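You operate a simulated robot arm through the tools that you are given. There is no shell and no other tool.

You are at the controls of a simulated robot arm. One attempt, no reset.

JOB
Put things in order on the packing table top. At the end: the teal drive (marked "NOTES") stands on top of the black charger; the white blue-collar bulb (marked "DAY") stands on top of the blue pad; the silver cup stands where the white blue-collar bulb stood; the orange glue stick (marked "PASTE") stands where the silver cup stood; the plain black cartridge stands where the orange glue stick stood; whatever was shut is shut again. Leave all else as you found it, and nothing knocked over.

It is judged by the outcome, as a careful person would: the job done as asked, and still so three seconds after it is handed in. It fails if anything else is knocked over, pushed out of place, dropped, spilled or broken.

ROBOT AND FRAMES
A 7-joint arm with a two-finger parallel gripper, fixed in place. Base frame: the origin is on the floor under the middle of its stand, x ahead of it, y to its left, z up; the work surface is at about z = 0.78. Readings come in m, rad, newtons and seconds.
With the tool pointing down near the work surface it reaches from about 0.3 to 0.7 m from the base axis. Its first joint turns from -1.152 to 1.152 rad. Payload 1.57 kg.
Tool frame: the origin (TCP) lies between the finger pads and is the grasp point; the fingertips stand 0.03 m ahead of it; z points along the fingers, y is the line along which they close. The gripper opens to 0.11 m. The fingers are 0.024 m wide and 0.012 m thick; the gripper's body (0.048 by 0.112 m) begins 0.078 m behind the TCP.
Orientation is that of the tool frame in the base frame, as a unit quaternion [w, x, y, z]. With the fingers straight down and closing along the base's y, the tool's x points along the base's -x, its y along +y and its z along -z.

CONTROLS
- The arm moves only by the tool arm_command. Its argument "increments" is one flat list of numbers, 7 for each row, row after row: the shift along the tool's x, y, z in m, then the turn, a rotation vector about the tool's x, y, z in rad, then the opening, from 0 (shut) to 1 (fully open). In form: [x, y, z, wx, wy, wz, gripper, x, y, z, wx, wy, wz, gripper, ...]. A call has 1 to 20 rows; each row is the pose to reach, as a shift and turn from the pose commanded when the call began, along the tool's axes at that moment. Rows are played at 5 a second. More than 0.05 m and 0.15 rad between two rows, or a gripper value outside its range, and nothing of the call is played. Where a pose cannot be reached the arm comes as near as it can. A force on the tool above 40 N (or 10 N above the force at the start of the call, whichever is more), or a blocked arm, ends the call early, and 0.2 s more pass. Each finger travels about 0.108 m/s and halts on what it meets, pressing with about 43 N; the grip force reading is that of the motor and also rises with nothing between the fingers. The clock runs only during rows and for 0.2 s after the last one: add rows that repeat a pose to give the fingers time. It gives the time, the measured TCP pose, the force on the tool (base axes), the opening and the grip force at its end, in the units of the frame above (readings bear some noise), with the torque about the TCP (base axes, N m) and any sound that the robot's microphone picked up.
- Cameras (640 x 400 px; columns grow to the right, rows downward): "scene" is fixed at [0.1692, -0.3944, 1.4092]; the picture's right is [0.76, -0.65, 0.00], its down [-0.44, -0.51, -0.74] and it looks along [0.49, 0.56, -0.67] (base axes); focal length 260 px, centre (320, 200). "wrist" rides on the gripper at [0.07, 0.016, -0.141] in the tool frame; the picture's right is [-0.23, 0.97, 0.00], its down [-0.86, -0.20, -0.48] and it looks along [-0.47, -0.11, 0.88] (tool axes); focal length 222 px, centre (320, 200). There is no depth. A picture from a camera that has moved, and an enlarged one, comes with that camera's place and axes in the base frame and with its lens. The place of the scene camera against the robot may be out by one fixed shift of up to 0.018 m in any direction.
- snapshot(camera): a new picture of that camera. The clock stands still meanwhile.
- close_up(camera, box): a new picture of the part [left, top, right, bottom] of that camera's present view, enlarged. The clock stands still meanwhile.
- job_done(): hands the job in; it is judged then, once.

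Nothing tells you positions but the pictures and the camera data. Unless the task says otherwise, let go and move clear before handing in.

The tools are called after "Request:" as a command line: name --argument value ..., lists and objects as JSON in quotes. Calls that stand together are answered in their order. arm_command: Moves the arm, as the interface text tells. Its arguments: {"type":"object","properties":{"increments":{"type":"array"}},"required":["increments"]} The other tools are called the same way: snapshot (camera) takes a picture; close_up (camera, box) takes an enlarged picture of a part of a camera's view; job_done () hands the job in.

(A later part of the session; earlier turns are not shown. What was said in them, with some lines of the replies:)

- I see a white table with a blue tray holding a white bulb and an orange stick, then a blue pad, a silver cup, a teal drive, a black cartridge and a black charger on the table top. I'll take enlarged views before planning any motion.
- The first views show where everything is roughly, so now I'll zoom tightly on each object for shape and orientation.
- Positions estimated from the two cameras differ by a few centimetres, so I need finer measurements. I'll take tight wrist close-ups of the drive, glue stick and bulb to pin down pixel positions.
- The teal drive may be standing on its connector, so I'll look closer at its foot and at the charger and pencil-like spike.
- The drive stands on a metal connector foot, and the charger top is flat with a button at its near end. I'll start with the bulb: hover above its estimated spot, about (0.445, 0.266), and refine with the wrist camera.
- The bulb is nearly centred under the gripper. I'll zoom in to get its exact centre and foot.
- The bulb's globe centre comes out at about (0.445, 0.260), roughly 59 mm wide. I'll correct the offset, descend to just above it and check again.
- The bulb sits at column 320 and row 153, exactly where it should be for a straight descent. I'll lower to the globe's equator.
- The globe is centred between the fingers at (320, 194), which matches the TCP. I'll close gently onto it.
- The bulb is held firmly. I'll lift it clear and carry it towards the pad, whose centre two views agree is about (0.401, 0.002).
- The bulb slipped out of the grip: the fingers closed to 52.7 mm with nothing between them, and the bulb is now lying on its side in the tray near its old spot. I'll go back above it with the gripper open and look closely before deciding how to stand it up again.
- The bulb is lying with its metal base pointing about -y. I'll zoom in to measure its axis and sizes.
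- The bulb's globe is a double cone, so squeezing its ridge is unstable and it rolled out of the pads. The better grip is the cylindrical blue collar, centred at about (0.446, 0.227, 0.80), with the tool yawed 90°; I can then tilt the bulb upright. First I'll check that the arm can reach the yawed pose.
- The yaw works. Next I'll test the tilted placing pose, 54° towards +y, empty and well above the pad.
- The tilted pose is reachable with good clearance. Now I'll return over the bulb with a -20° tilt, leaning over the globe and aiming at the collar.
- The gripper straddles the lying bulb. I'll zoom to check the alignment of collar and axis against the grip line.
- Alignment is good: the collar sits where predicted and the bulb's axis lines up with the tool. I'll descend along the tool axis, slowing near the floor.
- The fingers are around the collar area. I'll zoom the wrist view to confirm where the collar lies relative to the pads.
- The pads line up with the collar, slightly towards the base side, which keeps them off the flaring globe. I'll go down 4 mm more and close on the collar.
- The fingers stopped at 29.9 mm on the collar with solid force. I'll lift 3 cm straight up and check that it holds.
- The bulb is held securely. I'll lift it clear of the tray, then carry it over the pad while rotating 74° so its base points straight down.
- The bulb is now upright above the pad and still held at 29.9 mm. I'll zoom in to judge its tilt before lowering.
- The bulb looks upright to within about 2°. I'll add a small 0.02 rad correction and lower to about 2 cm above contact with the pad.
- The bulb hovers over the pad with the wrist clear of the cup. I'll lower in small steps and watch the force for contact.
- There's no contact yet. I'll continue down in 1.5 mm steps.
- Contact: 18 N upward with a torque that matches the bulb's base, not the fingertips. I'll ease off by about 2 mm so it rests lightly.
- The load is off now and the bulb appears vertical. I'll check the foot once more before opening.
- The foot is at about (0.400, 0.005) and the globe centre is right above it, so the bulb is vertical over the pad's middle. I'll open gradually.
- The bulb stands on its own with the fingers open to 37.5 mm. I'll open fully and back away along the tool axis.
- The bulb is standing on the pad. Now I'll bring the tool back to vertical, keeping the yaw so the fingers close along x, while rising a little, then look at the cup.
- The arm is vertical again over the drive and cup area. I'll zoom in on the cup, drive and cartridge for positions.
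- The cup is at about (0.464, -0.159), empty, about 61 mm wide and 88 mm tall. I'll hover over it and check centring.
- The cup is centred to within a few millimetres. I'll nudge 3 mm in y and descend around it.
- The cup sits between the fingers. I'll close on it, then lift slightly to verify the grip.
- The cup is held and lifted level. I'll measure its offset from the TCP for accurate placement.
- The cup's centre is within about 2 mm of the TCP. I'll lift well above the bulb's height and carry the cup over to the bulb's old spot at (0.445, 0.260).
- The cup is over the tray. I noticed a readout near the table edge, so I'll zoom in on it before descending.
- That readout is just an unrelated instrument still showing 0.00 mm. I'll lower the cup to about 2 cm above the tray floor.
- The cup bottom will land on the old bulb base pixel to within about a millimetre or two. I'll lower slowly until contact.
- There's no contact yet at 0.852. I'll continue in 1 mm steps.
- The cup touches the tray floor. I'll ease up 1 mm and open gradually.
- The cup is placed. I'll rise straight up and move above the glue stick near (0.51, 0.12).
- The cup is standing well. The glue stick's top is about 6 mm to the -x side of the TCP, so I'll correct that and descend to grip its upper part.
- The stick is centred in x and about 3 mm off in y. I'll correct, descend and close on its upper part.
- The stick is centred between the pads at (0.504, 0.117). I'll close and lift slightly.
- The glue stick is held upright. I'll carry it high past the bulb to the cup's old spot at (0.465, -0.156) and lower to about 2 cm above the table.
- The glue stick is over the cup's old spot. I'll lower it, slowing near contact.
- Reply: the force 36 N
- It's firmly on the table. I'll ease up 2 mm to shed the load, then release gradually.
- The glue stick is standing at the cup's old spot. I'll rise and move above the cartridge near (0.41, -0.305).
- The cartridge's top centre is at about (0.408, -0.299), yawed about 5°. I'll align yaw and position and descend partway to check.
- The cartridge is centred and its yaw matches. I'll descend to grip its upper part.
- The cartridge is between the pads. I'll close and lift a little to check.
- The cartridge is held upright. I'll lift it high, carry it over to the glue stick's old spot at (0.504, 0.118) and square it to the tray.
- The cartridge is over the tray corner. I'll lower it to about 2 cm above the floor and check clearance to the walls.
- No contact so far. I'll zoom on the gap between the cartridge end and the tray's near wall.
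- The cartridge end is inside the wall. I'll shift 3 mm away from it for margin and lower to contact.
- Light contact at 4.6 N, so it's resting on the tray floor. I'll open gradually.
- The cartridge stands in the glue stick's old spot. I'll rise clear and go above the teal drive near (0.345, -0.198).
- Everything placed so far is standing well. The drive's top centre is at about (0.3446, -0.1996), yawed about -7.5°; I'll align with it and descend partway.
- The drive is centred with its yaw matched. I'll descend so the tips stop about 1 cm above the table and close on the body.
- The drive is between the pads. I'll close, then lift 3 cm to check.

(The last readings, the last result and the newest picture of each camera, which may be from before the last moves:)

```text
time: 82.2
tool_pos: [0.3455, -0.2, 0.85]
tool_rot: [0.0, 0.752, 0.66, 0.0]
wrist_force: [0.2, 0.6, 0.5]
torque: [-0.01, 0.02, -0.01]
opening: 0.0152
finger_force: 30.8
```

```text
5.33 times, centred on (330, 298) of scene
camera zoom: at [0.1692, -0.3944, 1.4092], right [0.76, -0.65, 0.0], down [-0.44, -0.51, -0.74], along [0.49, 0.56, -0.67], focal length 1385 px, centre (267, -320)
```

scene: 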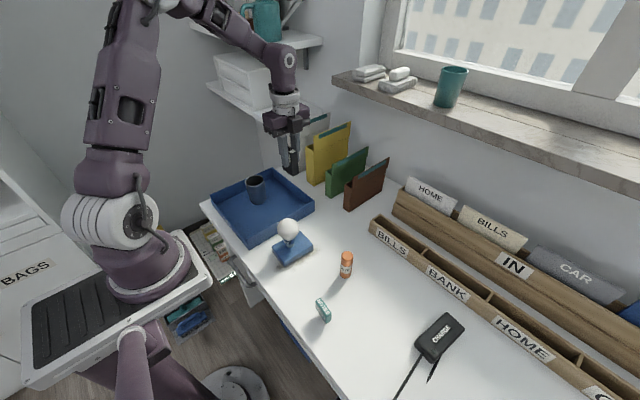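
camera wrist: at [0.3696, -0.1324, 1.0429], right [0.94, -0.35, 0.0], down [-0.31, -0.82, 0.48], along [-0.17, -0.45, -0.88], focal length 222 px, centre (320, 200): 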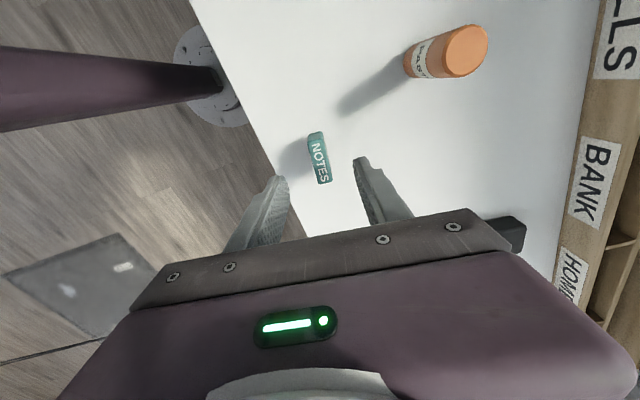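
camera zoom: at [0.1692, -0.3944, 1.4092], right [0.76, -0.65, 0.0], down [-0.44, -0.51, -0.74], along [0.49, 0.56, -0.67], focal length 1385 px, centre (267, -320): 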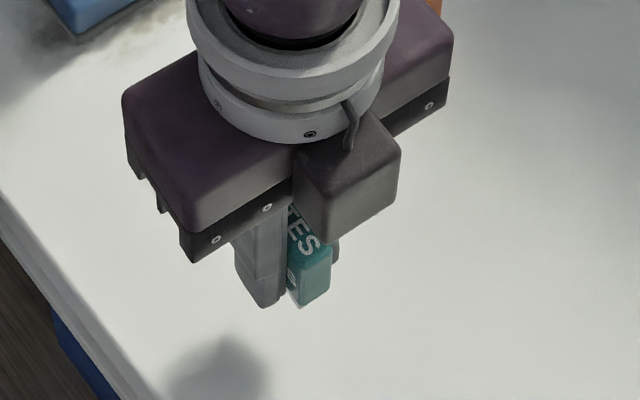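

The drive is held at 15.2 mm. I'll lift it and move towards the charger to get a good view of its top.

Request:
arm_command --increments '[0, 0, -0.035, 0, 0, 0, 0.02, 0, 0, -0.075, 0, 0, 0, 0.02, 0, 0, -0.115, 0, 0, 0, 0.02, 0, 0, -0.15, 0, 0, 0, 0.02, -0.0249, 0.0294, -0.15, 0, 0, 0, 0.02, -0.0499, 0.0588, -0.15, 0, 0, 0, 0.02, -0.0748, 0.0882, -0.15, 0, 0, 0, 0.02, -0.0997, 0.1176, -0.15, 0, 0, 0, 0.02, -0.1247, 0.147, -0.15, 0, 0, 0, 0.02, -0.1496, 0.1764, -0.15, 0, 0, 0, 0.02, -0.1496, 0.1764, -0.15, 0, 0, 0, 0.02]'

Request:
snapshot --camera "wrist"

Request:
snapshot --camera "scene"

Request:
close_up --camera "wrist" --box '[230, 90, 400, 240]'

```text
time: 84.6
tool_pos: [0.5012, -0.3696, 0.997]
tool_rot: [0.0, 0.752, 0.659, -0.002]
wrist_force: [-0.4, -0.1, 0.0]
torque: [-0.02, -0.03, -0.01]
opening: 0.0147
finger_force: 31.1
```

```text
taken
camera wrist: at [0.5258, -0.3022, 1.1394], right [0.94, -0.35, 0.0], down [-0.31, -0.82, 0.48], along [-0.17, -0.45, -0.88], focal length 222 px, centre (320, 200)
```

wrist: 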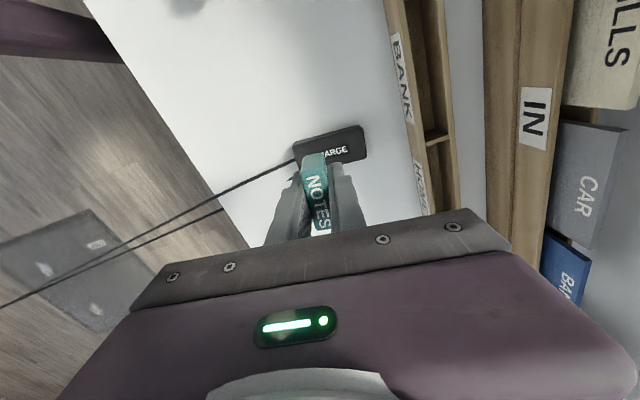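

```text
taken
```

scene: 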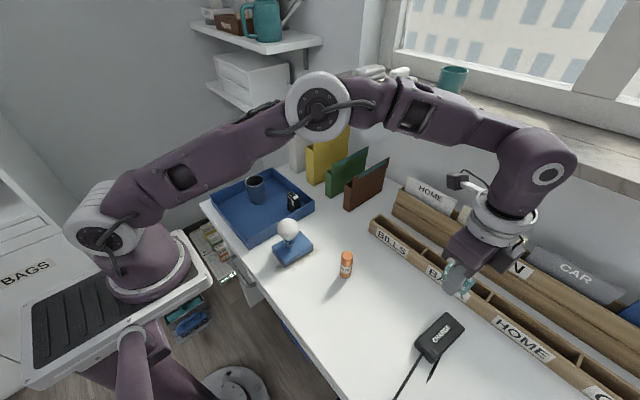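

```text
2.67 times, centred on (315, 165) of wrist
camera zoom: at [0.5258, -0.3022, 1.1394], right [0.94, -0.35, 0.0], down [-0.31, -0.82, 0.48], along [-0.17, -0.45, -0.88], focal length 592 px, centre (333, 293)
```

zoom: 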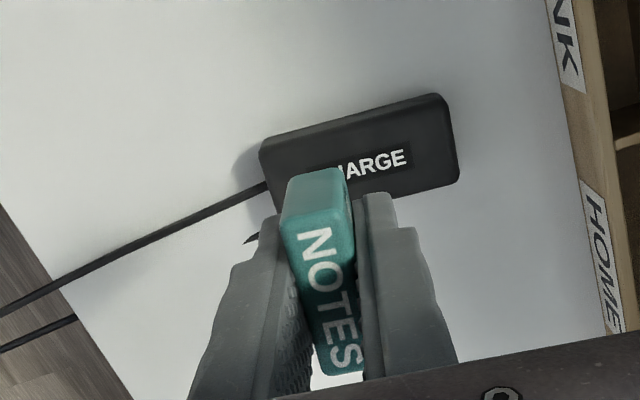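

The charger is in view. I'll zoom in on its edges for the top centre and orientation.

Request:
close_up --camera "wrist" --box '[280, 115, 380, 175]'

Request:
close_up --camera "scene" --box '[405, 300, 475, 365]'

```text
6.40 times, centred on (330, 145) of wrist
camera zoom: at [0.5258, -0.3022, 1.1394], right [0.94, -0.35, 0.0], down [-0.31, -0.82, 0.48], along [-0.17, -0.45, -0.88], focal length 1422 px, centre (256, 552)
```

zoom: 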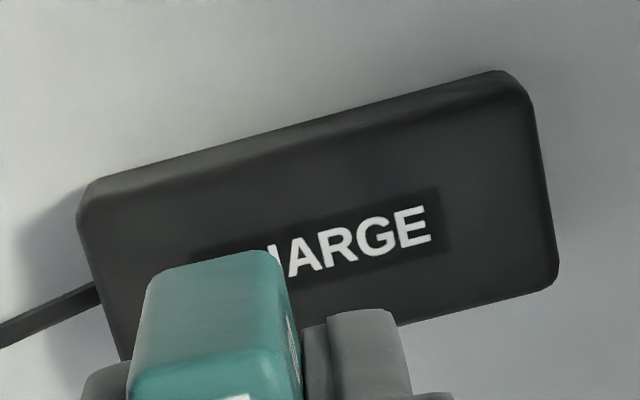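

```text
6.15 times, centred on (440, 332) of scene
camera zoom: at [0.1692, -0.3945, 1.4092], right [0.76, -0.65, 0.0], down [-0.44, -0.51, -0.74], along [0.49, 0.56, -0.67], focal length 1598 px, centre (-418, -615)
```

zoom: 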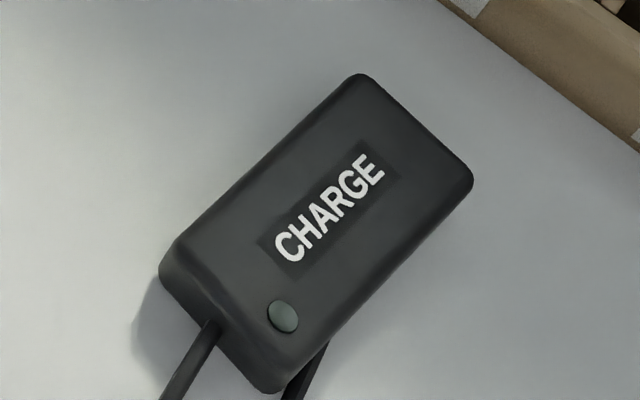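

The charger's top centre is at about (0.505, -0.403) and yawed about -7°, the same as the drive. Before placing, I'll measure how the drive sits relative to the TCP.

Request:
close_up --camera "wrist" --box '[290, 140, 350, 240]'

Request:
close_up --camera "scene" --box '[440, 250, 490, 305]'

```text
4.00 times, centred on (320, 190) of wrist
camera zoom: at [0.5258, -0.3022, 1.1394], right [0.94, -0.35, 0.0], down [-0.31, -0.82, 0.48], along [-0.17, -0.45, -0.88], focal length 888 px, centre (320, 240)
```

zoom: 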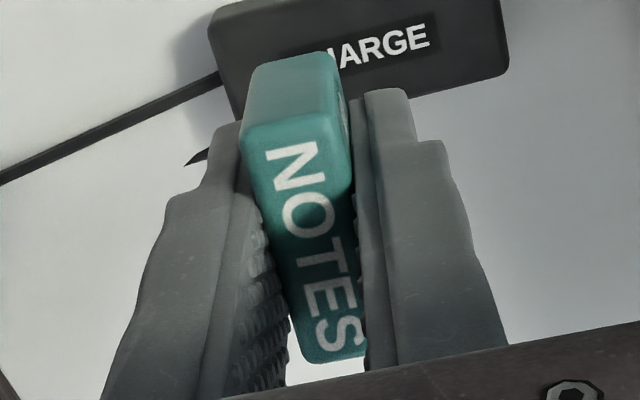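

```text
7.27 times, centred on (465, 278) of scene
camera zoom: at [0.1692, -0.3945, 1.4092], right [0.76, -0.65, 0.0], down [-0.44, -0.51, -0.74], along [0.49, 0.56, -0.67], focal length 1889 px, centre (-734, -364)
```

zoom: 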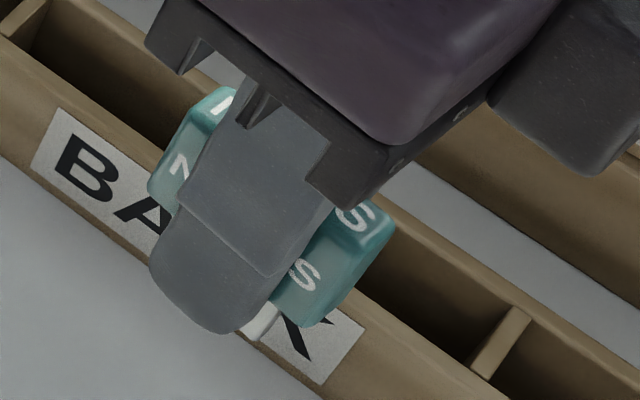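

The drive is held roughly centred and upright. I'll move over the charger's centre and descend partway for a check.

Request:
arm_command --increments '[-0.016, 0.0046, 0.0, 0, 0, 0, 0.02, -0.0321, 0.0093, 0.01, 0, 0, 0, 0.02, -0.0321, 0.0093, 0.04, 0, 0, 0, 0.02, -0.0321, 0.0093, 0.07, 0, 0, 0, 0.02, -0.0321, 0.0093, 0.1, 0, 0, 0, 0.02, -0.0321, 0.0093, 0.12, 0, 0, 0, 0.02, -0.0321, 0.0093, 0.12, 0, 0, 0, 0.02]'

Request:
snapshot --camera "wrist"

Request:
close_up --camera "scene" --box '[400, 270, 500, 380]'

Request:
close_up --camera "wrist" --box '[250, 90, 410, 240]'

```text
time: 86.2
tool_pos: [0.5045, -0.4017, 0.8801]
tool_rot: [0.001, 0.752, 0.659, 0.0]
wrist_force: [0.2, -0.7, -1.2]
torque: [-0.01, -0.01, 0.01]
opening: 0.0148
finger_force: 31.1
```

```text
taken
camera wrist: at [0.5301, -0.3345, 1.0224], right [0.94, -0.35, 0.0], down [-0.31, -0.82, 0.48], along [-0.17, -0.45, -0.88], focal length 222 px, centre (320, 200)
```

wrist: 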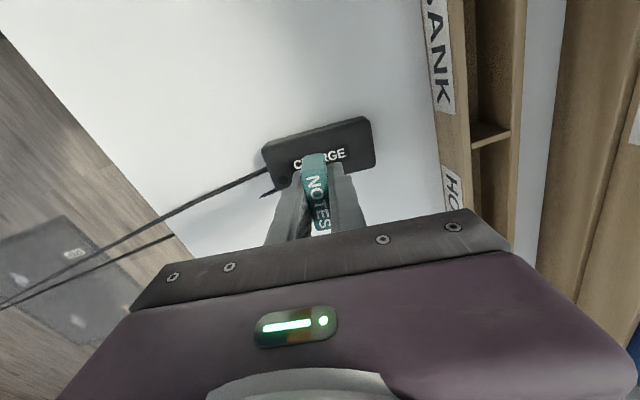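

```text
3.64 times, centred on (450, 325) of scene
camera zoom: at [0.1692, -0.3944, 1.4092], right [0.76, -0.65, 0.0], down [-0.44, -0.51, -0.74], along [0.49, 0.56, -0.67], focal length 944 px, centre (-153, -254)
```

zoom: 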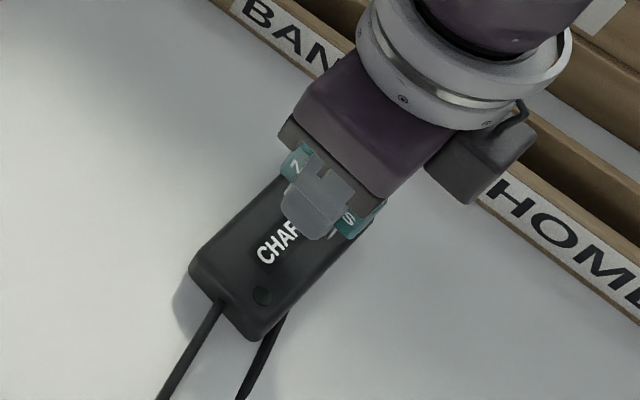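

```text
2.67 times, centred on (330, 165) of wrist
camera zoom: at [0.5301, -0.3345, 1.0224], right [0.94, -0.35, 0.0], down [-0.31, -0.82, 0.48], along [-0.17, -0.45, -0.88], focal length 592 px, centre (293, 293)
```

zoom: 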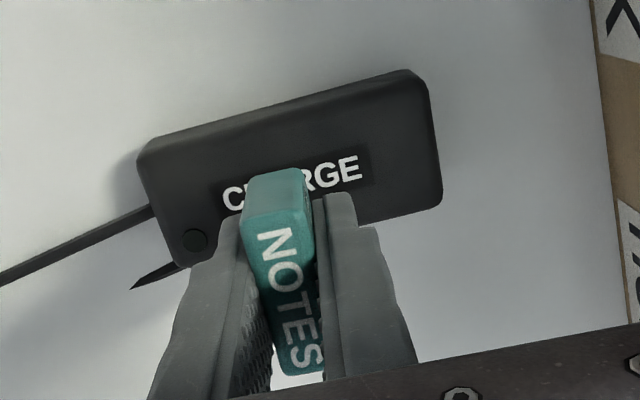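

The charger's centre re-measures at (0.505, -0.402), right under the drive. I'll lower carefully until contact.

Request:
arm_command --increments '[0, 0, 0.01, 0, 0, 0, 0.02, 0, 0, 0.018, 0, 0, 0, 0.02, 0, 0, 0.024, 0, 0, 0, 0.02, 0, 0, 0.024, 0, 0, 0, 0.02]'

Request:
close_up --camera "scene" --box '[420, 290, 480, 350]'

```text
time: 87.2
tool_pos: [0.5055, -0.4023, 0.8555]
tool_rot: [0.0, 0.751, 0.66, 0.001]
wrist_force: [-0.8, 0.6, 0.1]
torque: [0.02, 0.01, 0.01]
opening: 0.0151
finger_force: 30.9
```

```text
6.67 times, centred on (450, 320) of scene
camera zoom: at [0.1692, -0.3944, 1.4092], right [0.76, -0.65, 0.0], down [-0.44, -0.51, -0.74], along [0.49, 0.56, -0.67], focal length 1732 px, centre (-547, -600)
```

zoom: 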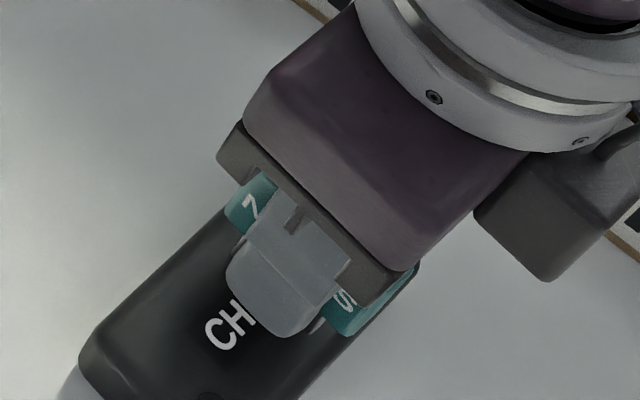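

Request:
arm_command --increments '[0, 0, 0.0015, 0, 0, 0, 0.02, 0, 0, 0.003, 0, 0, 0, 0.02, 0, 0, 0.0045, 0, 0, 0, 0.02, 0, 0, 0.006, 0, 0, 0, 0.02, 0, 0, 0.006, 0, 0, 0, 0.02]'

```text
time: 88.4
tool_pos: [0.5041, -0.4037, 0.8503]
tool_rot: [0.001, 0.751, 0.66, -0.001]
wrist_force: [-0.5, 2.8, 13.3]
torque: [0.13, 0.06, 0.01]
opening: 0.0147
finger_force: 31.2
```

Contact with the charger at 13 N. I'll ease up 1 mm and check the pose before releasing.

Request:
arm_command --increments '[0, 0, -0.0008, 0, 0, 0, 0.02, 0, 0, -0.0012, 0, 0, 0, 0.02, 0, 0, -0.0012, 0, 0, 0, 0.02]'

Request:
close_up --camera "wrist" --box '[250, 90, 410, 240]'

Request:
close_up --camera "scene" --box '[400, 290, 480, 370]'

```text
time: 89.2
tool_pos: [0.504, -0.404, 0.8509]
tool_rot: [0.001, 0.751, 0.66, 0.0]
wrist_force: [-0.8, 1.2, 9.7]
torque: [0.08, 0.07, 0.02]
opening: 0.0148
finger_force: 30.9
```

```text
2.67 times, centred on (330, 165) of wrist
camera zoom: at [0.5297, -0.3354, 0.9932], right [0.94, -0.35, 0.0], down [-0.31, -0.82, 0.48], along [-0.17, -0.45, -0.88], focal length 592 px, centre (293, 293)
```

zoom: 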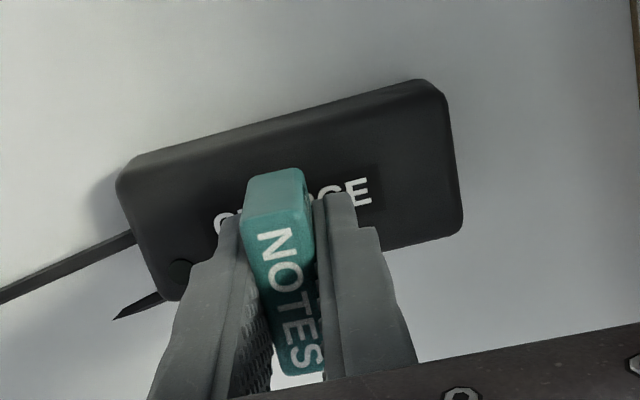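

```text
5.00 times, centred on (440, 330) of scene
camera zoom: at [0.169, -0.3943, 1.4093], right [0.76, -0.65, 0.0], down [-0.44, -0.51, -0.74], along [0.49, 0.56, -0.67], focal length 1299 px, centre (-280, -450)
```

zoom: 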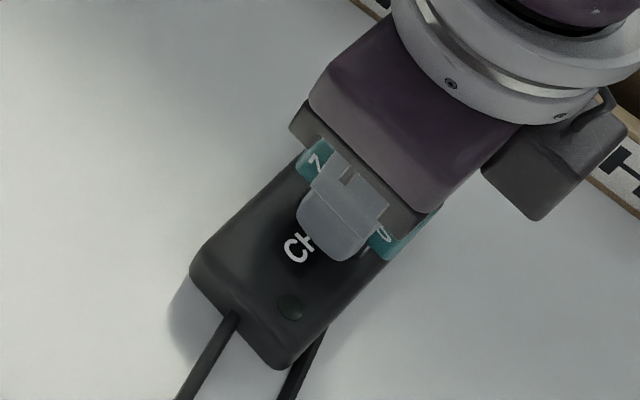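

There's still about 10 N of load, so I'll ease up a bit more.

Request:
arm_command --increments '[0, 0, -0.0008, 0, 0, 0, 0.02, 0, 0, -0.0015, 0, 0, 0, 0.02, 0, 0, -0.0015, 0, 0, 0, 0.02]'

```text
time: 90.0
tool_pos: [0.5046, -0.4019, 0.852]
tool_rot: [0.0, 0.752, 0.66, 0.0]
wrist_force: [0.4, -0.1, -0.5]
torque: [0.0, -0.02, 0.02]
opening: 0.0149
finger_force: 30.7
```

The load is near zero now. I'll lower half a millimetre and open slowly.

Request:
arm_command --increments '[0, 0, 0.0006, 0, 0, 0, 0.02, 0, 0, 0.0006, 0, 0, 0, 0.13, 0, 0, 0.0006, 0, 0, 0, 0.145, 0, 0, 0.0006, 0, 0, 0, 0.16, 0, 0, 0.0006, 0, 0, 0, 0.19, 0, 0, 0.0006, 0, 0, 0, 0.25, 0, 0, 0.0006, 0, 0, 0, 0.25]'

Request:
close_up --camera "wrist" --box '[250, 90, 410, 240]'

Request:
close_up --camera "scene" --box '[400, 290, 480, 370]'

```text
time: 91.6
tool_pos: [0.5048, -0.4034, 0.8529]
tool_rot: [0.0, 0.752, 0.659, 0.001]
wrist_force: [0.0, 0.3, 0.0]
torque: [0.02, 0.0, 0.02]
opening: 0.0274
finger_force: 0.1
```

```text
2.67 times, centred on (330, 165) of wrist
camera zoom: at [0.5303, -0.3357, 0.9947], right [0.94, -0.35, 0.0], down [-0.31, -0.82, 0.48], along [-0.17, -0.45, -0.88], focal length 592 px, centre (293, 293)
```

zoom: 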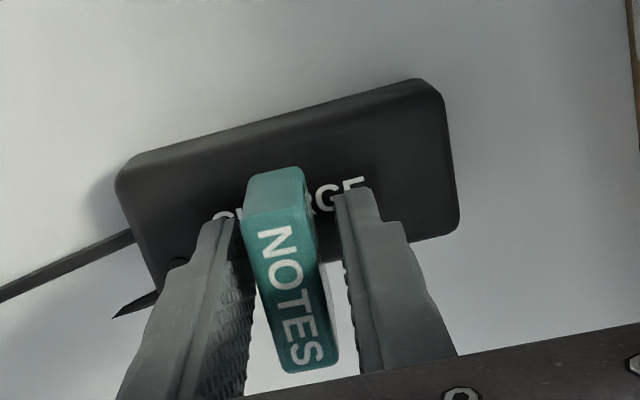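

```text
5.00 times, centred on (440, 330) of scene
camera zoom: at [0.1692, -0.3944, 1.4092], right [0.76, -0.65, 0.0], down [-0.44, -0.51, -0.74], along [0.49, 0.56, -0.67], focal length 1299 px, centre (-280, -450)
```

zoom: 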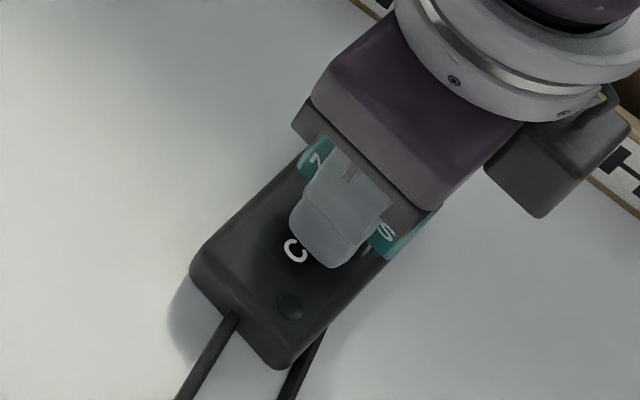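

The drive stands free on the charger between the open fingers. I'll open a little more and rise straight up.

Request:
arm_command --increments '[0, 0, 0, 0, 0, 0, 0.32, 0, 0, 0, 0, 0, 0, 0.42, 0, 0, -0.005, 0, 0, 0, 0.42, 0, 0, -0.02, 0, 0, 0, 0.42, 0, 0, -0.05, 0, 0, 0, 0.42, 0, 0, -0.09, 0, 0, 0, 0.42, 0, 0, -0.13, 0, 0, 0, 0.42, 0.03, 0, -0.15, 0, 0, 0, 0.42]'

Request:
snapshot --camera "wrist"

Request:
close_up --camera "scene" --box '[390, 280, 490, 380]'

Request:
snapshot --camera "scene"

```text
time: 93.4
tool_pos: [0.5086, -0.3716, 1.0035]
tool_rot: [0.0, 0.751, 0.66, 0.0]
wrist_force: [0.2, 0.5, 0.3]
torque: [-0.04, 0.04, 0.04]
opening: 0.0463
finger_force: 0.0
```

```text
taken
camera wrist: at [0.5338, -0.304, 1.1447], right [0.94, -0.35, 0.0], down [-0.31, -0.82, 0.48], along [-0.17, -0.45, -0.88], focal length 222 px, centre (320, 200)
```

wrist: 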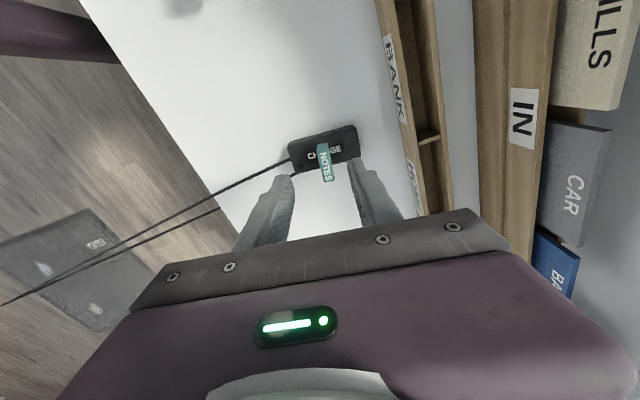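

```text
4.00 times, centred on (440, 330) of scene
camera zoom: at [0.1691, -0.3945, 1.4092], right [0.76, -0.65, 0.0], down [-0.44, -0.51, -0.74], along [0.49, 0.56, -0.67], focal length 1039 px, centre (-160, -320)
```

zoom: 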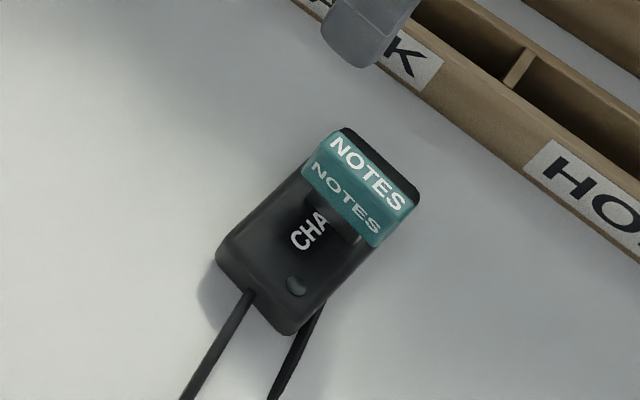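

```text
taken
```

scene: 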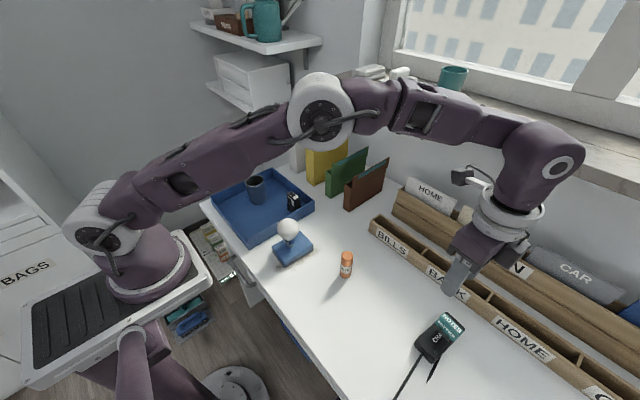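

The drive stands on the charger and the charger hasn't shifted. I'll verify everything against the initial close-ups, using the same boxes.

Request:
close_up --camera "scene" --box '[260, 220, 330, 275]'

Request:
close_up --camera "scene" --box '[200, 150, 360, 250]'

Request:
close_up --camera "scene" --box '[320, 235, 376, 295]'

Request:
close_up --camera "wrist" --box '[280, 110, 370, 190]'

```text
7.27 times, centred on (295, 248) of scene
camera zoom: at [0.1691, -0.3945, 1.4092], right [0.76, -0.65, 0.0], down [-0.44, -0.51, -0.74], along [0.49, 0.56, -0.67], focal length 1889 px, centre (502, -146)
```

zoom: 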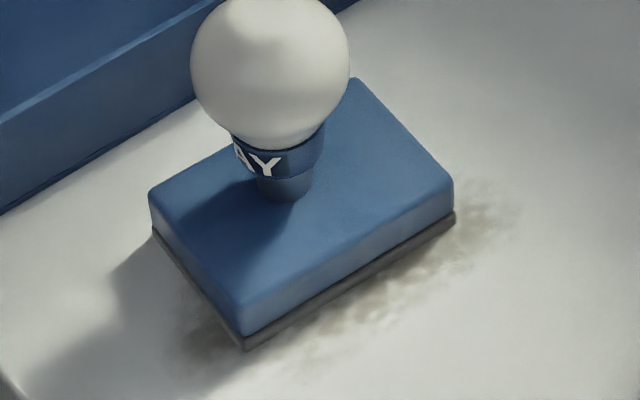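

```text
4.00 times, centred on (280, 200) of scene
camera zoom: at [0.1691, -0.3945, 1.4092], right [0.76, -0.65, 0.0], down [-0.44, -0.51, -0.74], along [0.49, 0.56, -0.67], focal length 1039 px, centre (480, 200)
```

zoom: 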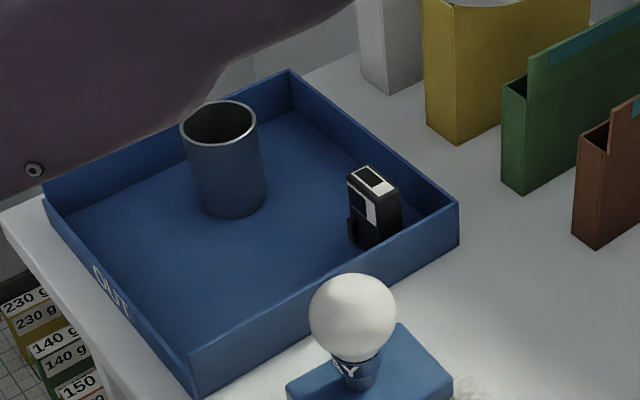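

```text
6.67 times, centred on (348, 265) of scene
camera zoom: at [0.1691, -0.3945, 1.4092], right [0.76, -0.65, 0.0], down [-0.44, -0.51, -0.74], along [0.49, 0.56, -0.67], focal length 1732 px, centre (133, -233)
```

zoom: 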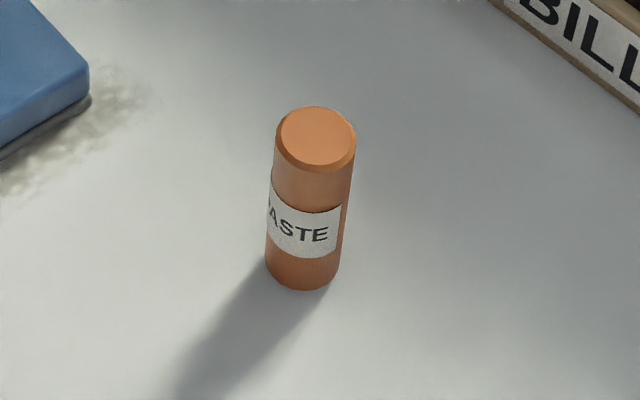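

```text
5.00 times, centred on (325, 150) of wrist
camera zoom: at [0.5338, -0.304, 1.1447], right [0.94, -0.35, 0.0], down [-0.31, -0.82, 0.48], along [-0.17, -0.45, -0.88], focal length 1111 px, centre (295, 450)
```

zoom: 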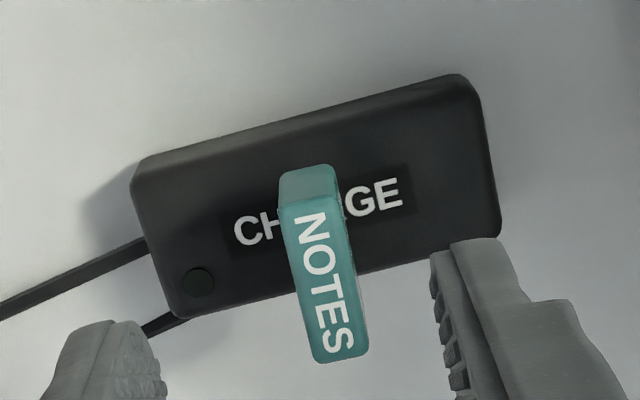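

The pad, tray and charger haven't shifted, and the cup is within about 2 mm of the bulb's old spot. Comparing pixels, the glue stick may be about 1 cm off the cup's old centre, so I'll measure it and the cartridge more finely.

Request:
close_up --camera "scene" --box '[330, 245, 366, 285]'

Request:
close_up --camera "scene" --box '[276, 184, 312, 216]'

Request:
close_up --camera "scene" --box '[410, 295, 465, 350]'

```text
10.00 times, centred on (348, 265) of scene
camera zoom: at [0.1691, -0.3945, 1.4092], right [0.76, -0.65, 0.0], down [-0.44, -0.51, -0.74], along [0.49, 0.56, -0.67], focal length 2597 px, centre (40, -450)
```

zoom: 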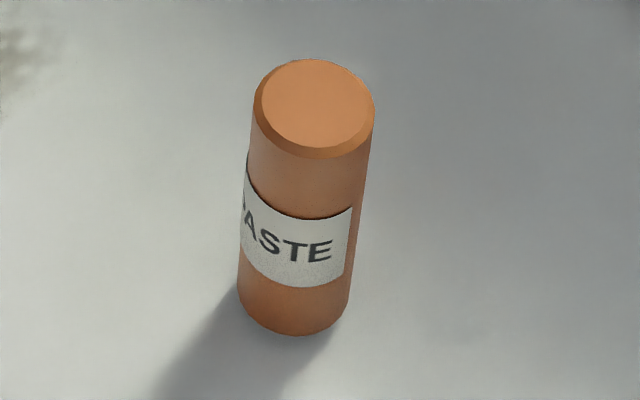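

```text
12.50 times, centred on (294, 200) of scene
camera zoom: at [0.1691, -0.3945, 1.4092], right [0.76, -0.65, 0.0], down [-0.44, -0.51, -0.74], along [0.49, 0.56, -0.67], focal length 3247 px, centre (645, 200)
```

zoom: 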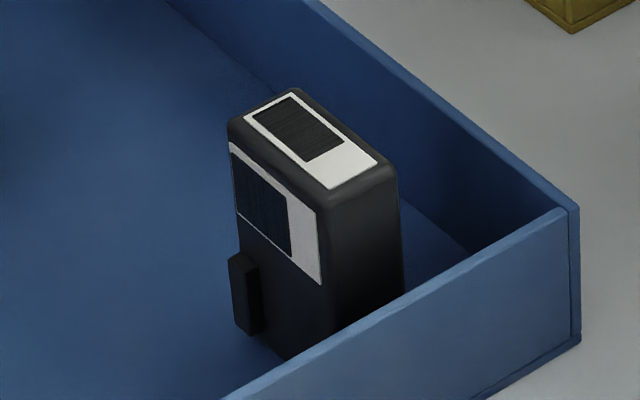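

```text
7.27 times, centred on (438, 322) of scene
camera zoom: at [0.1691, -0.3945, 1.4092], right [0.76, -0.65, 0.0], down [-0.44, -0.51, -0.74], along [0.49, 0.56, -0.67], focal length 1889 px, centre (-534, -691)
```

zoom: 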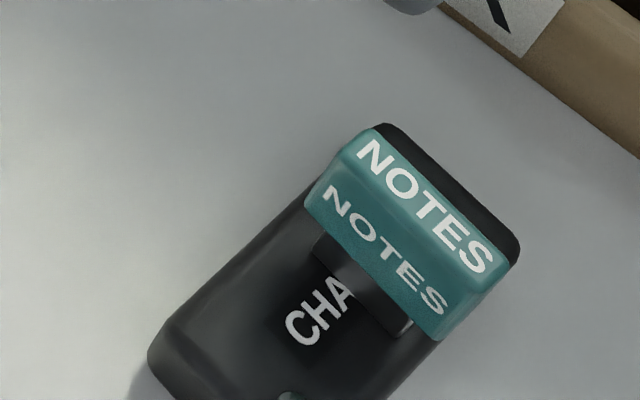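

The cartridge is right on the glue stick's old spot and the drive stands cleanly on its connector. The glue stick is about 9–10 mm in +y from the cup's old centre, so I'll go back and nudge it into place with a careful regrip.

Request:
arm_command --increments '[0.0359, -0.012, 0, 0, 0, 0, 0.5, 0.0718, -0.0239, 0, 0, 0, 0, 0.6, 0.1078, -0.0359, 0, 0, 0, 0, 0.6, 0.1437, -0.0478, 0, 0, 0, 0, 0.6, 0.1796, -0.0598, 0, 0, 0, 0, 0.6, 0.2155, -0.0717, 0, 0, 0, 0, 0.6, 0.2155, -0.0717, 0.05, 0, 0, 0, 0.6, 0.2155, -0.0717, 0.08, 0, 0, 0, 0.6, 0.2155, -0.0717, 0.08, 0, 0, 0, 0.6]'

Request:
snapshot --camera "wrist"

Request:
close_up --camera "wrist" --box '[270, 110, 370, 210]'

Request:
close_up --camera "scene" --box '[310, 210, 400, 300]'

```text
time: 95.4
tool_pos: [0.4647, -0.1487, 0.9214]
tool_rot: [0.0, 0.752, 0.66, 0.0]
wrist_force: [1.1, 0.3, -0.4]
torque: [-0.03, 0.01, 0.0]
opening: 0.0659
finger_force: 0.1
```

```text
taken
camera wrist: at [0.4902, -0.0814, 1.0644], right [0.94, -0.35, 0.0], down [-0.31, -0.82, 0.48], along [-0.17, -0.45, -0.88], focal length 222 px, centre (320, 200)
```

wrist: 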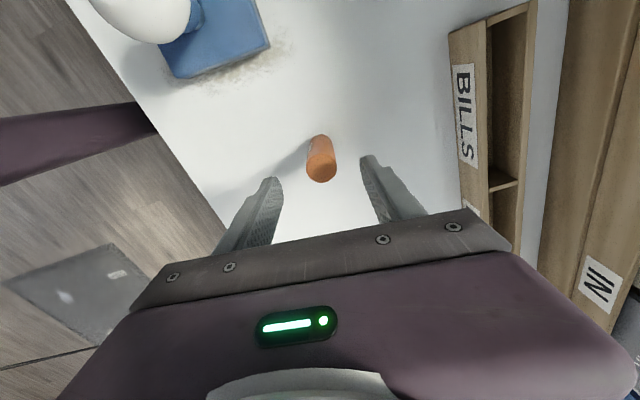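

```text
4.00 times, centred on (320, 160) of wrist
camera zoom: at [0.4902, -0.0814, 1.0644], right [0.94, -0.35, 0.0], down [-0.31, -0.82, 0.48], along [-0.17, -0.45, -0.88], focal length 888 px, centre (320, 360)
```

zoom: 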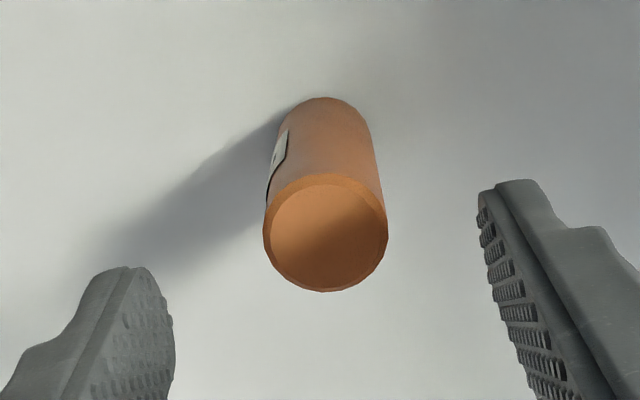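

```text
4.44 times, centred on (355, 255) of scene
camera zoom: at [0.1692, -0.3944, 1.4092], right [0.76, -0.65, 0.0], down [-0.44, -0.51, -0.74], along [0.49, 0.56, -0.67], focal length 1154 px, centre (164, -44)
```

zoom: 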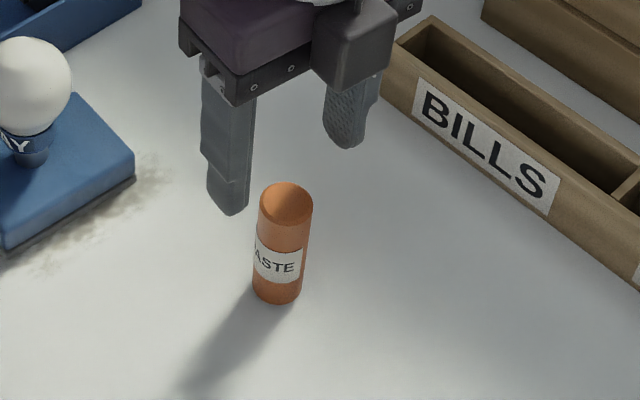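

The wrist view puts the offset at only 3–4 mm and the scene view at about 9 mm; either way, a shift of about 6 mm is right. I'll descend and regrip the stick.

Request:
arm_command --increments '[-0.003, 0.001, 0.025, 0, 0, 0, 0.6, -0.003, 0.001, 0.05, 0, 0, 0, 0.6, -0.003, 0.001, 0.072, 0, 0, 0, 0.6, -0.003, 0.001, 0.072, 0, 0, 0, 0.6, -0.003, 0.001, 0.072, 0, 0, 0, 0.45, -0.003, 0.001, 0.072, 0, 0, 0, 0.35, -0.003, 0.001, 0.072, 0, 0, 0, 0.25, -0.003, 0.001, 0.072, 0, 0, 0, 0.1, -0.003, 0.001, 0.072, 0, 0, 0, 0.1]'

Request:
close_up --camera "wrist" --box '[240, 110, 400, 240]'

Request:
close_up --camera "scene" --box '[320, 235, 376, 295]'

```text
time: 97.4
tool_pos: [0.4669, -0.1532, 0.8499]
tool_rot: [0.0, 0.752, 0.659, 0.0]
wrist_force: [0.1, -1.3, -0.6]
torque: [0.02, 0.0, 0.02]
opening: 0.028
finger_force: 38.5
```

```text
3.08 times, centred on (320, 175) of wrist
camera zoom: at [0.4912, -0.085, 0.9927], right [0.94, -0.35, 0.0], down [-0.31, -0.82, 0.48], along [-0.17, -0.45, -0.88], focal length 684 px, centre (320, 277)
```

zoom: 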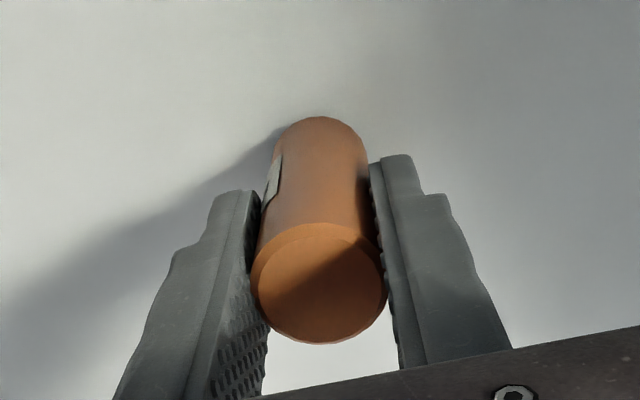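

```text
6.67 times, centred on (348, 265) of scene
camera zoom: at [0.1692, -0.3944, 1.4092], right [0.76, -0.65, 0.0], down [-0.44, -0.51, -0.74], along [0.49, 0.56, -0.67], focal length 1732 px, centre (133, -233)
```

zoom: 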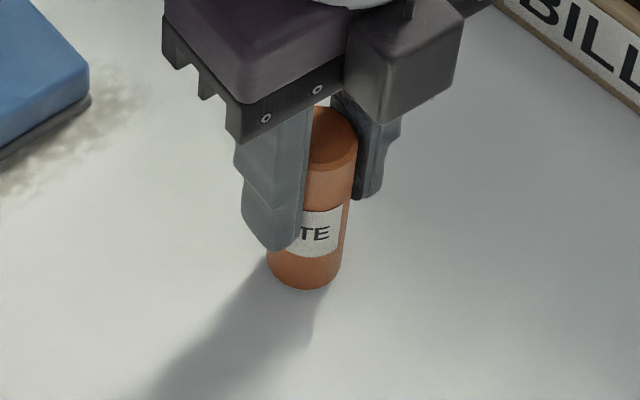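

The stick is gripped. I'll lift 6 mm, shift 6 mm in -y and 2 mm in -x, and lower back.

Request:
arm_command --increments '[0, 0, -0.003, 0, 0, 0, 0.1, 0, 0, -0.006, 0, 0, 0, 0.1, -0.0031, -0.0006, -0.006, 0, 0, 0, 0.1, -0.0062, -0.0012, -0.006, 0, 0, 0, 0.1, -0.0062, -0.0012, -0.003, 0, 0, 0, 0.1, -0.0062, -0.0012, -0.001, 0, 0, 0, 0.1, -0.0062, -0.0012, 0.0, 0, 0, 0, 0.1, -0.0062, -0.0012, 0.0, 0, 0, 0, 0.1]'

Request:
close_up --camera "scene" --box '[320, 235, 376, 295]'

```text
time: 99.2
tool_pos: [0.4657, -0.1596, 0.8494]
tool_rot: [0.0, 0.751, 0.66, 0.0]
wrist_force: [0.0, 1.0, 5.7]
torque: [0.02, 0.02, 0.01]
opening: 0.0284
finger_force: 38.8
```

```text
6.67 times, centred on (348, 265) of scene
camera zoom: at [0.1691, -0.3944, 1.4092], right [0.76, -0.65, 0.0], down [-0.44, -0.51, -0.74], along [0.49, 0.56, -0.67], focal length 1732 px, centre (133, -233)
```

zoom: 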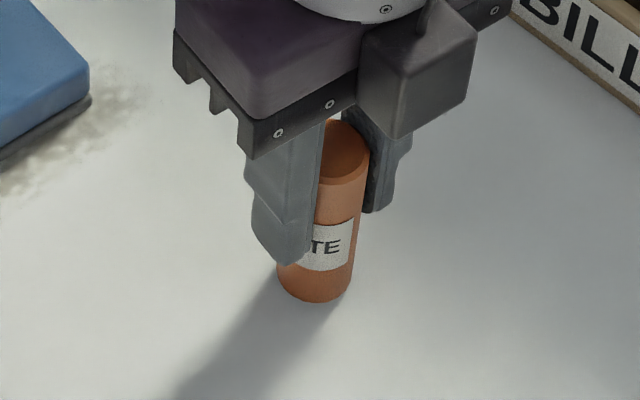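

The stick's foot now sits within a few millimetres of the cup's old centre, with light contact of 5.7 N. I'll release it gradually and rise clear.

Request:
arm_command --increments '[0, 0, -0.0003, 0, 0, 0, 0.25, 0, 0, -0.0003, 0, 0, 0, 0.28, 0, 0, -0.0003, 0, 0, 0, 0.32, 0, 0, -0.0003, 0, 0, 0, 0.45, 0, 0, -0.0003, 0, 0, 0, 0.6, 0, 0, -0.0003, 0, 0, 0, 0.6, 0, 0, -0.02, 0, 0, 0, 0.6, 0, 0, -0.05, 0, 0, 0, 0.6, 0, 0, -0.09, 0, 0, 0, 0.6, 0, 0, -0.13, 0, 0, 0, 0.6, 0, 0, -0.17, 0, 0, 0, 0.6, 0, 0, -0.21, 0, 0, 0, 0.6]'

Request:
snapshot --camera "scene"

Request:
close_up --camera "scene" --box '[320, 235, 376, 295]'

Request:
snapshot --camera "wrist"

```text
time: 101.8
tool_pos: [0.4637, -0.1615, 1.0603]
tool_rot: [0.001, 0.752, 0.659, -0.001]
wrist_force: [0.1, 0.3, 0.8]
torque: [-0.02, -0.01, 0.02]
opening: 0.0662
finger_force: 0.0
```

```text
taken
```

scene: 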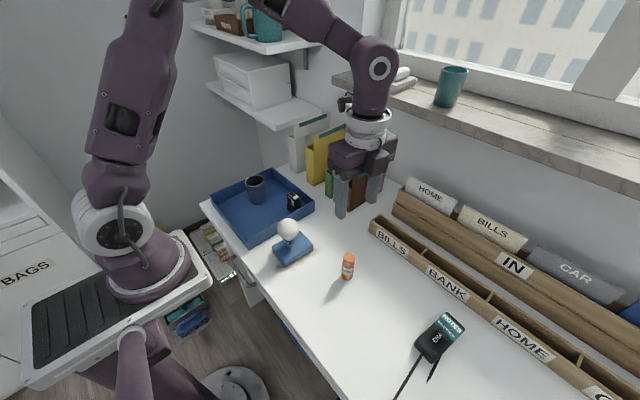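

```text
6.67 times, centred on (348, 265) of scene
camera zoom: at [0.1691, -0.3944, 1.4092], right [0.76, -0.65, 0.0], down [-0.44, -0.51, -0.74], along [0.49, 0.56, -0.67], focal length 1732 px, centre (133, -233)
```

zoom: 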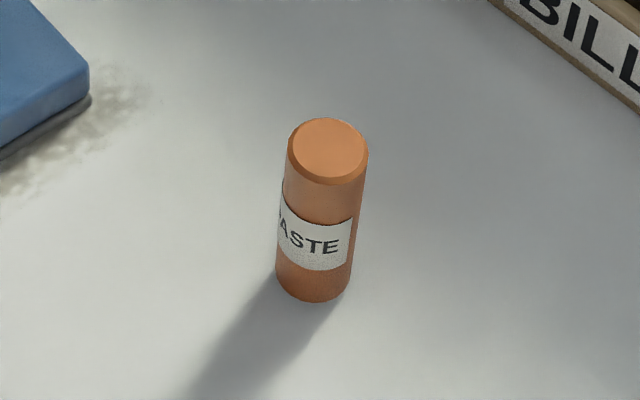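

```text
taken
camera wrist: at [0.4885, -0.093, 1.2033], right [0.94, -0.35, 0.0], down [-0.31, -0.82, 0.48], along [-0.17, -0.45, -0.88], focal length 222 px, centre (320, 200)
```

wrist: 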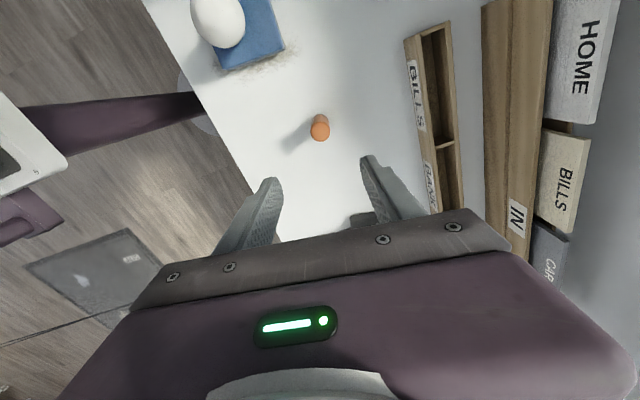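

All five items are placed and the gripper is clear. One last check: nothing on the window sill or shelf was disturbed by the arm.

Request:
close_up --camera "scene" --box '[330, 50, 480, 120]'

Request:
close_up --camera "scene" --box '[190, 0, 420, 220]'

Request:
close_up --camera "scene" --box '[360, 170, 640, 400]'

```text
4.27 times, centred on (405, 85) of scene
camera zoom: at [0.1691, -0.3944, 1.4092], right [0.76, -0.65, 0.0], down [-0.44, -0.51, -0.74], along [0.49, 0.56, -0.67], focal length 1108 px, centre (-43, 691)
```

zoom: 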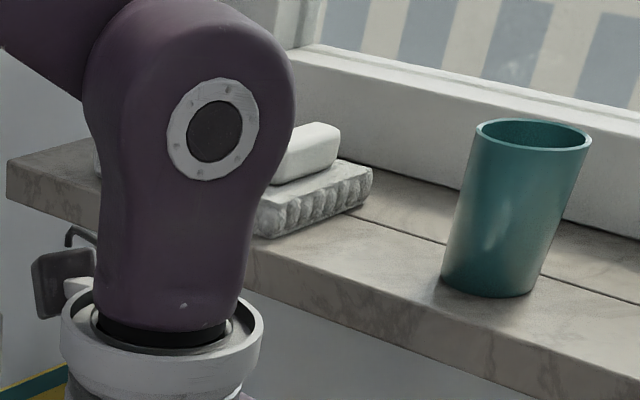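

```text
1.82 times, centred on (305, 110) of scene
camera zoom: at [0.1691, -0.3944, 1.4092], right [0.76, -0.65, 0.0], down [-0.44, -0.51, -0.74], along [0.49, 0.56, -0.67], focal length 472 px, centre (347, 364)
```

zoom: 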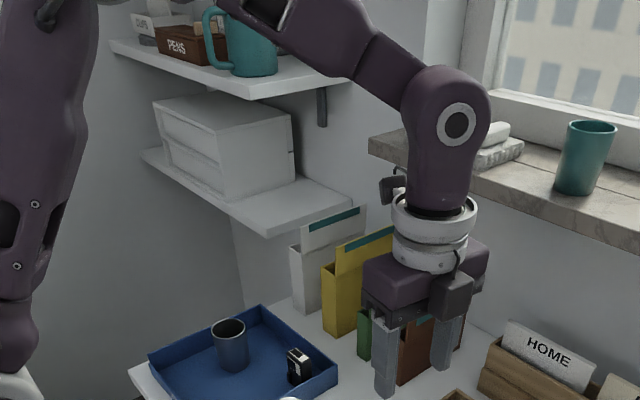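

```text
1.74 times, centred on (500, 285) of scene
camera zoom: at [0.1691, -0.3944, 1.4092], right [0.76, -0.65, 0.0], down [-0.44, -0.51, -0.74], along [0.49, 0.56, -0.67], focal length 452 px, centre (7, 52)
```

zoom: 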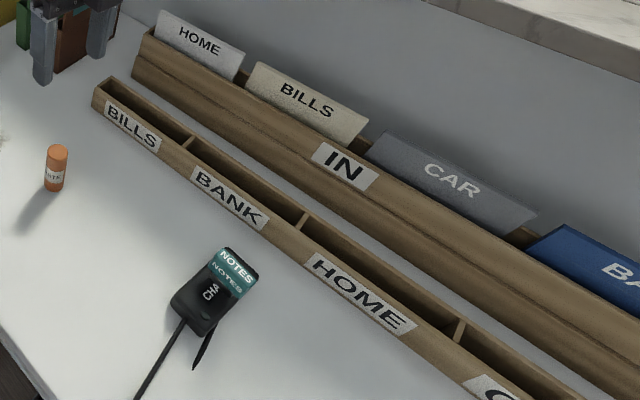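

The sill, shelf, folders and racks look the same as at the start, and nothing had been opened. The drive is on the charger, the bulb is on the pad, and the cup, glue stick and cartridge are each in their new places with the gripper clear, so I'm handing the job in.

Request:
job_done

```text
The job is handed in.
```

I've handed the job in with all five items placed. They were standing in the last pictures I took. I don't have the verdict.

| Item | Where it ended up |
|---|---|
| Teal drive ("NOTES") | Upright on its connector, on the middle of the black charger |
| White blue-collar bulb ("DAY") | Upright near the middle of the blue pad |
| Silver cup | Within about 2 mm of where the bulb stood |
| Orange glue stick ("PASTE") | Within about 4 mm of where the cup stood |
| Plain black cartridge | Within about 4 mm of where the glue stick stood, in the tray corner |

- **The bulb fell over once:** my first grip on its globe slipped and it tipped over inside the tray. I picked it up again by the collar and stood it on the pad. I saw no damage in the pictures.
- **The glue stick was placed twice:** my checks put the first placement somewhere between 4 and 10 mm off. I picked it up again and moved it about 6 mm.

The pad, tray and charger had not shifted when I compared them with the first pictures. The sill, shelf, folders and racks looked undisturbed. I opened nothing, so there was nothing to shut.
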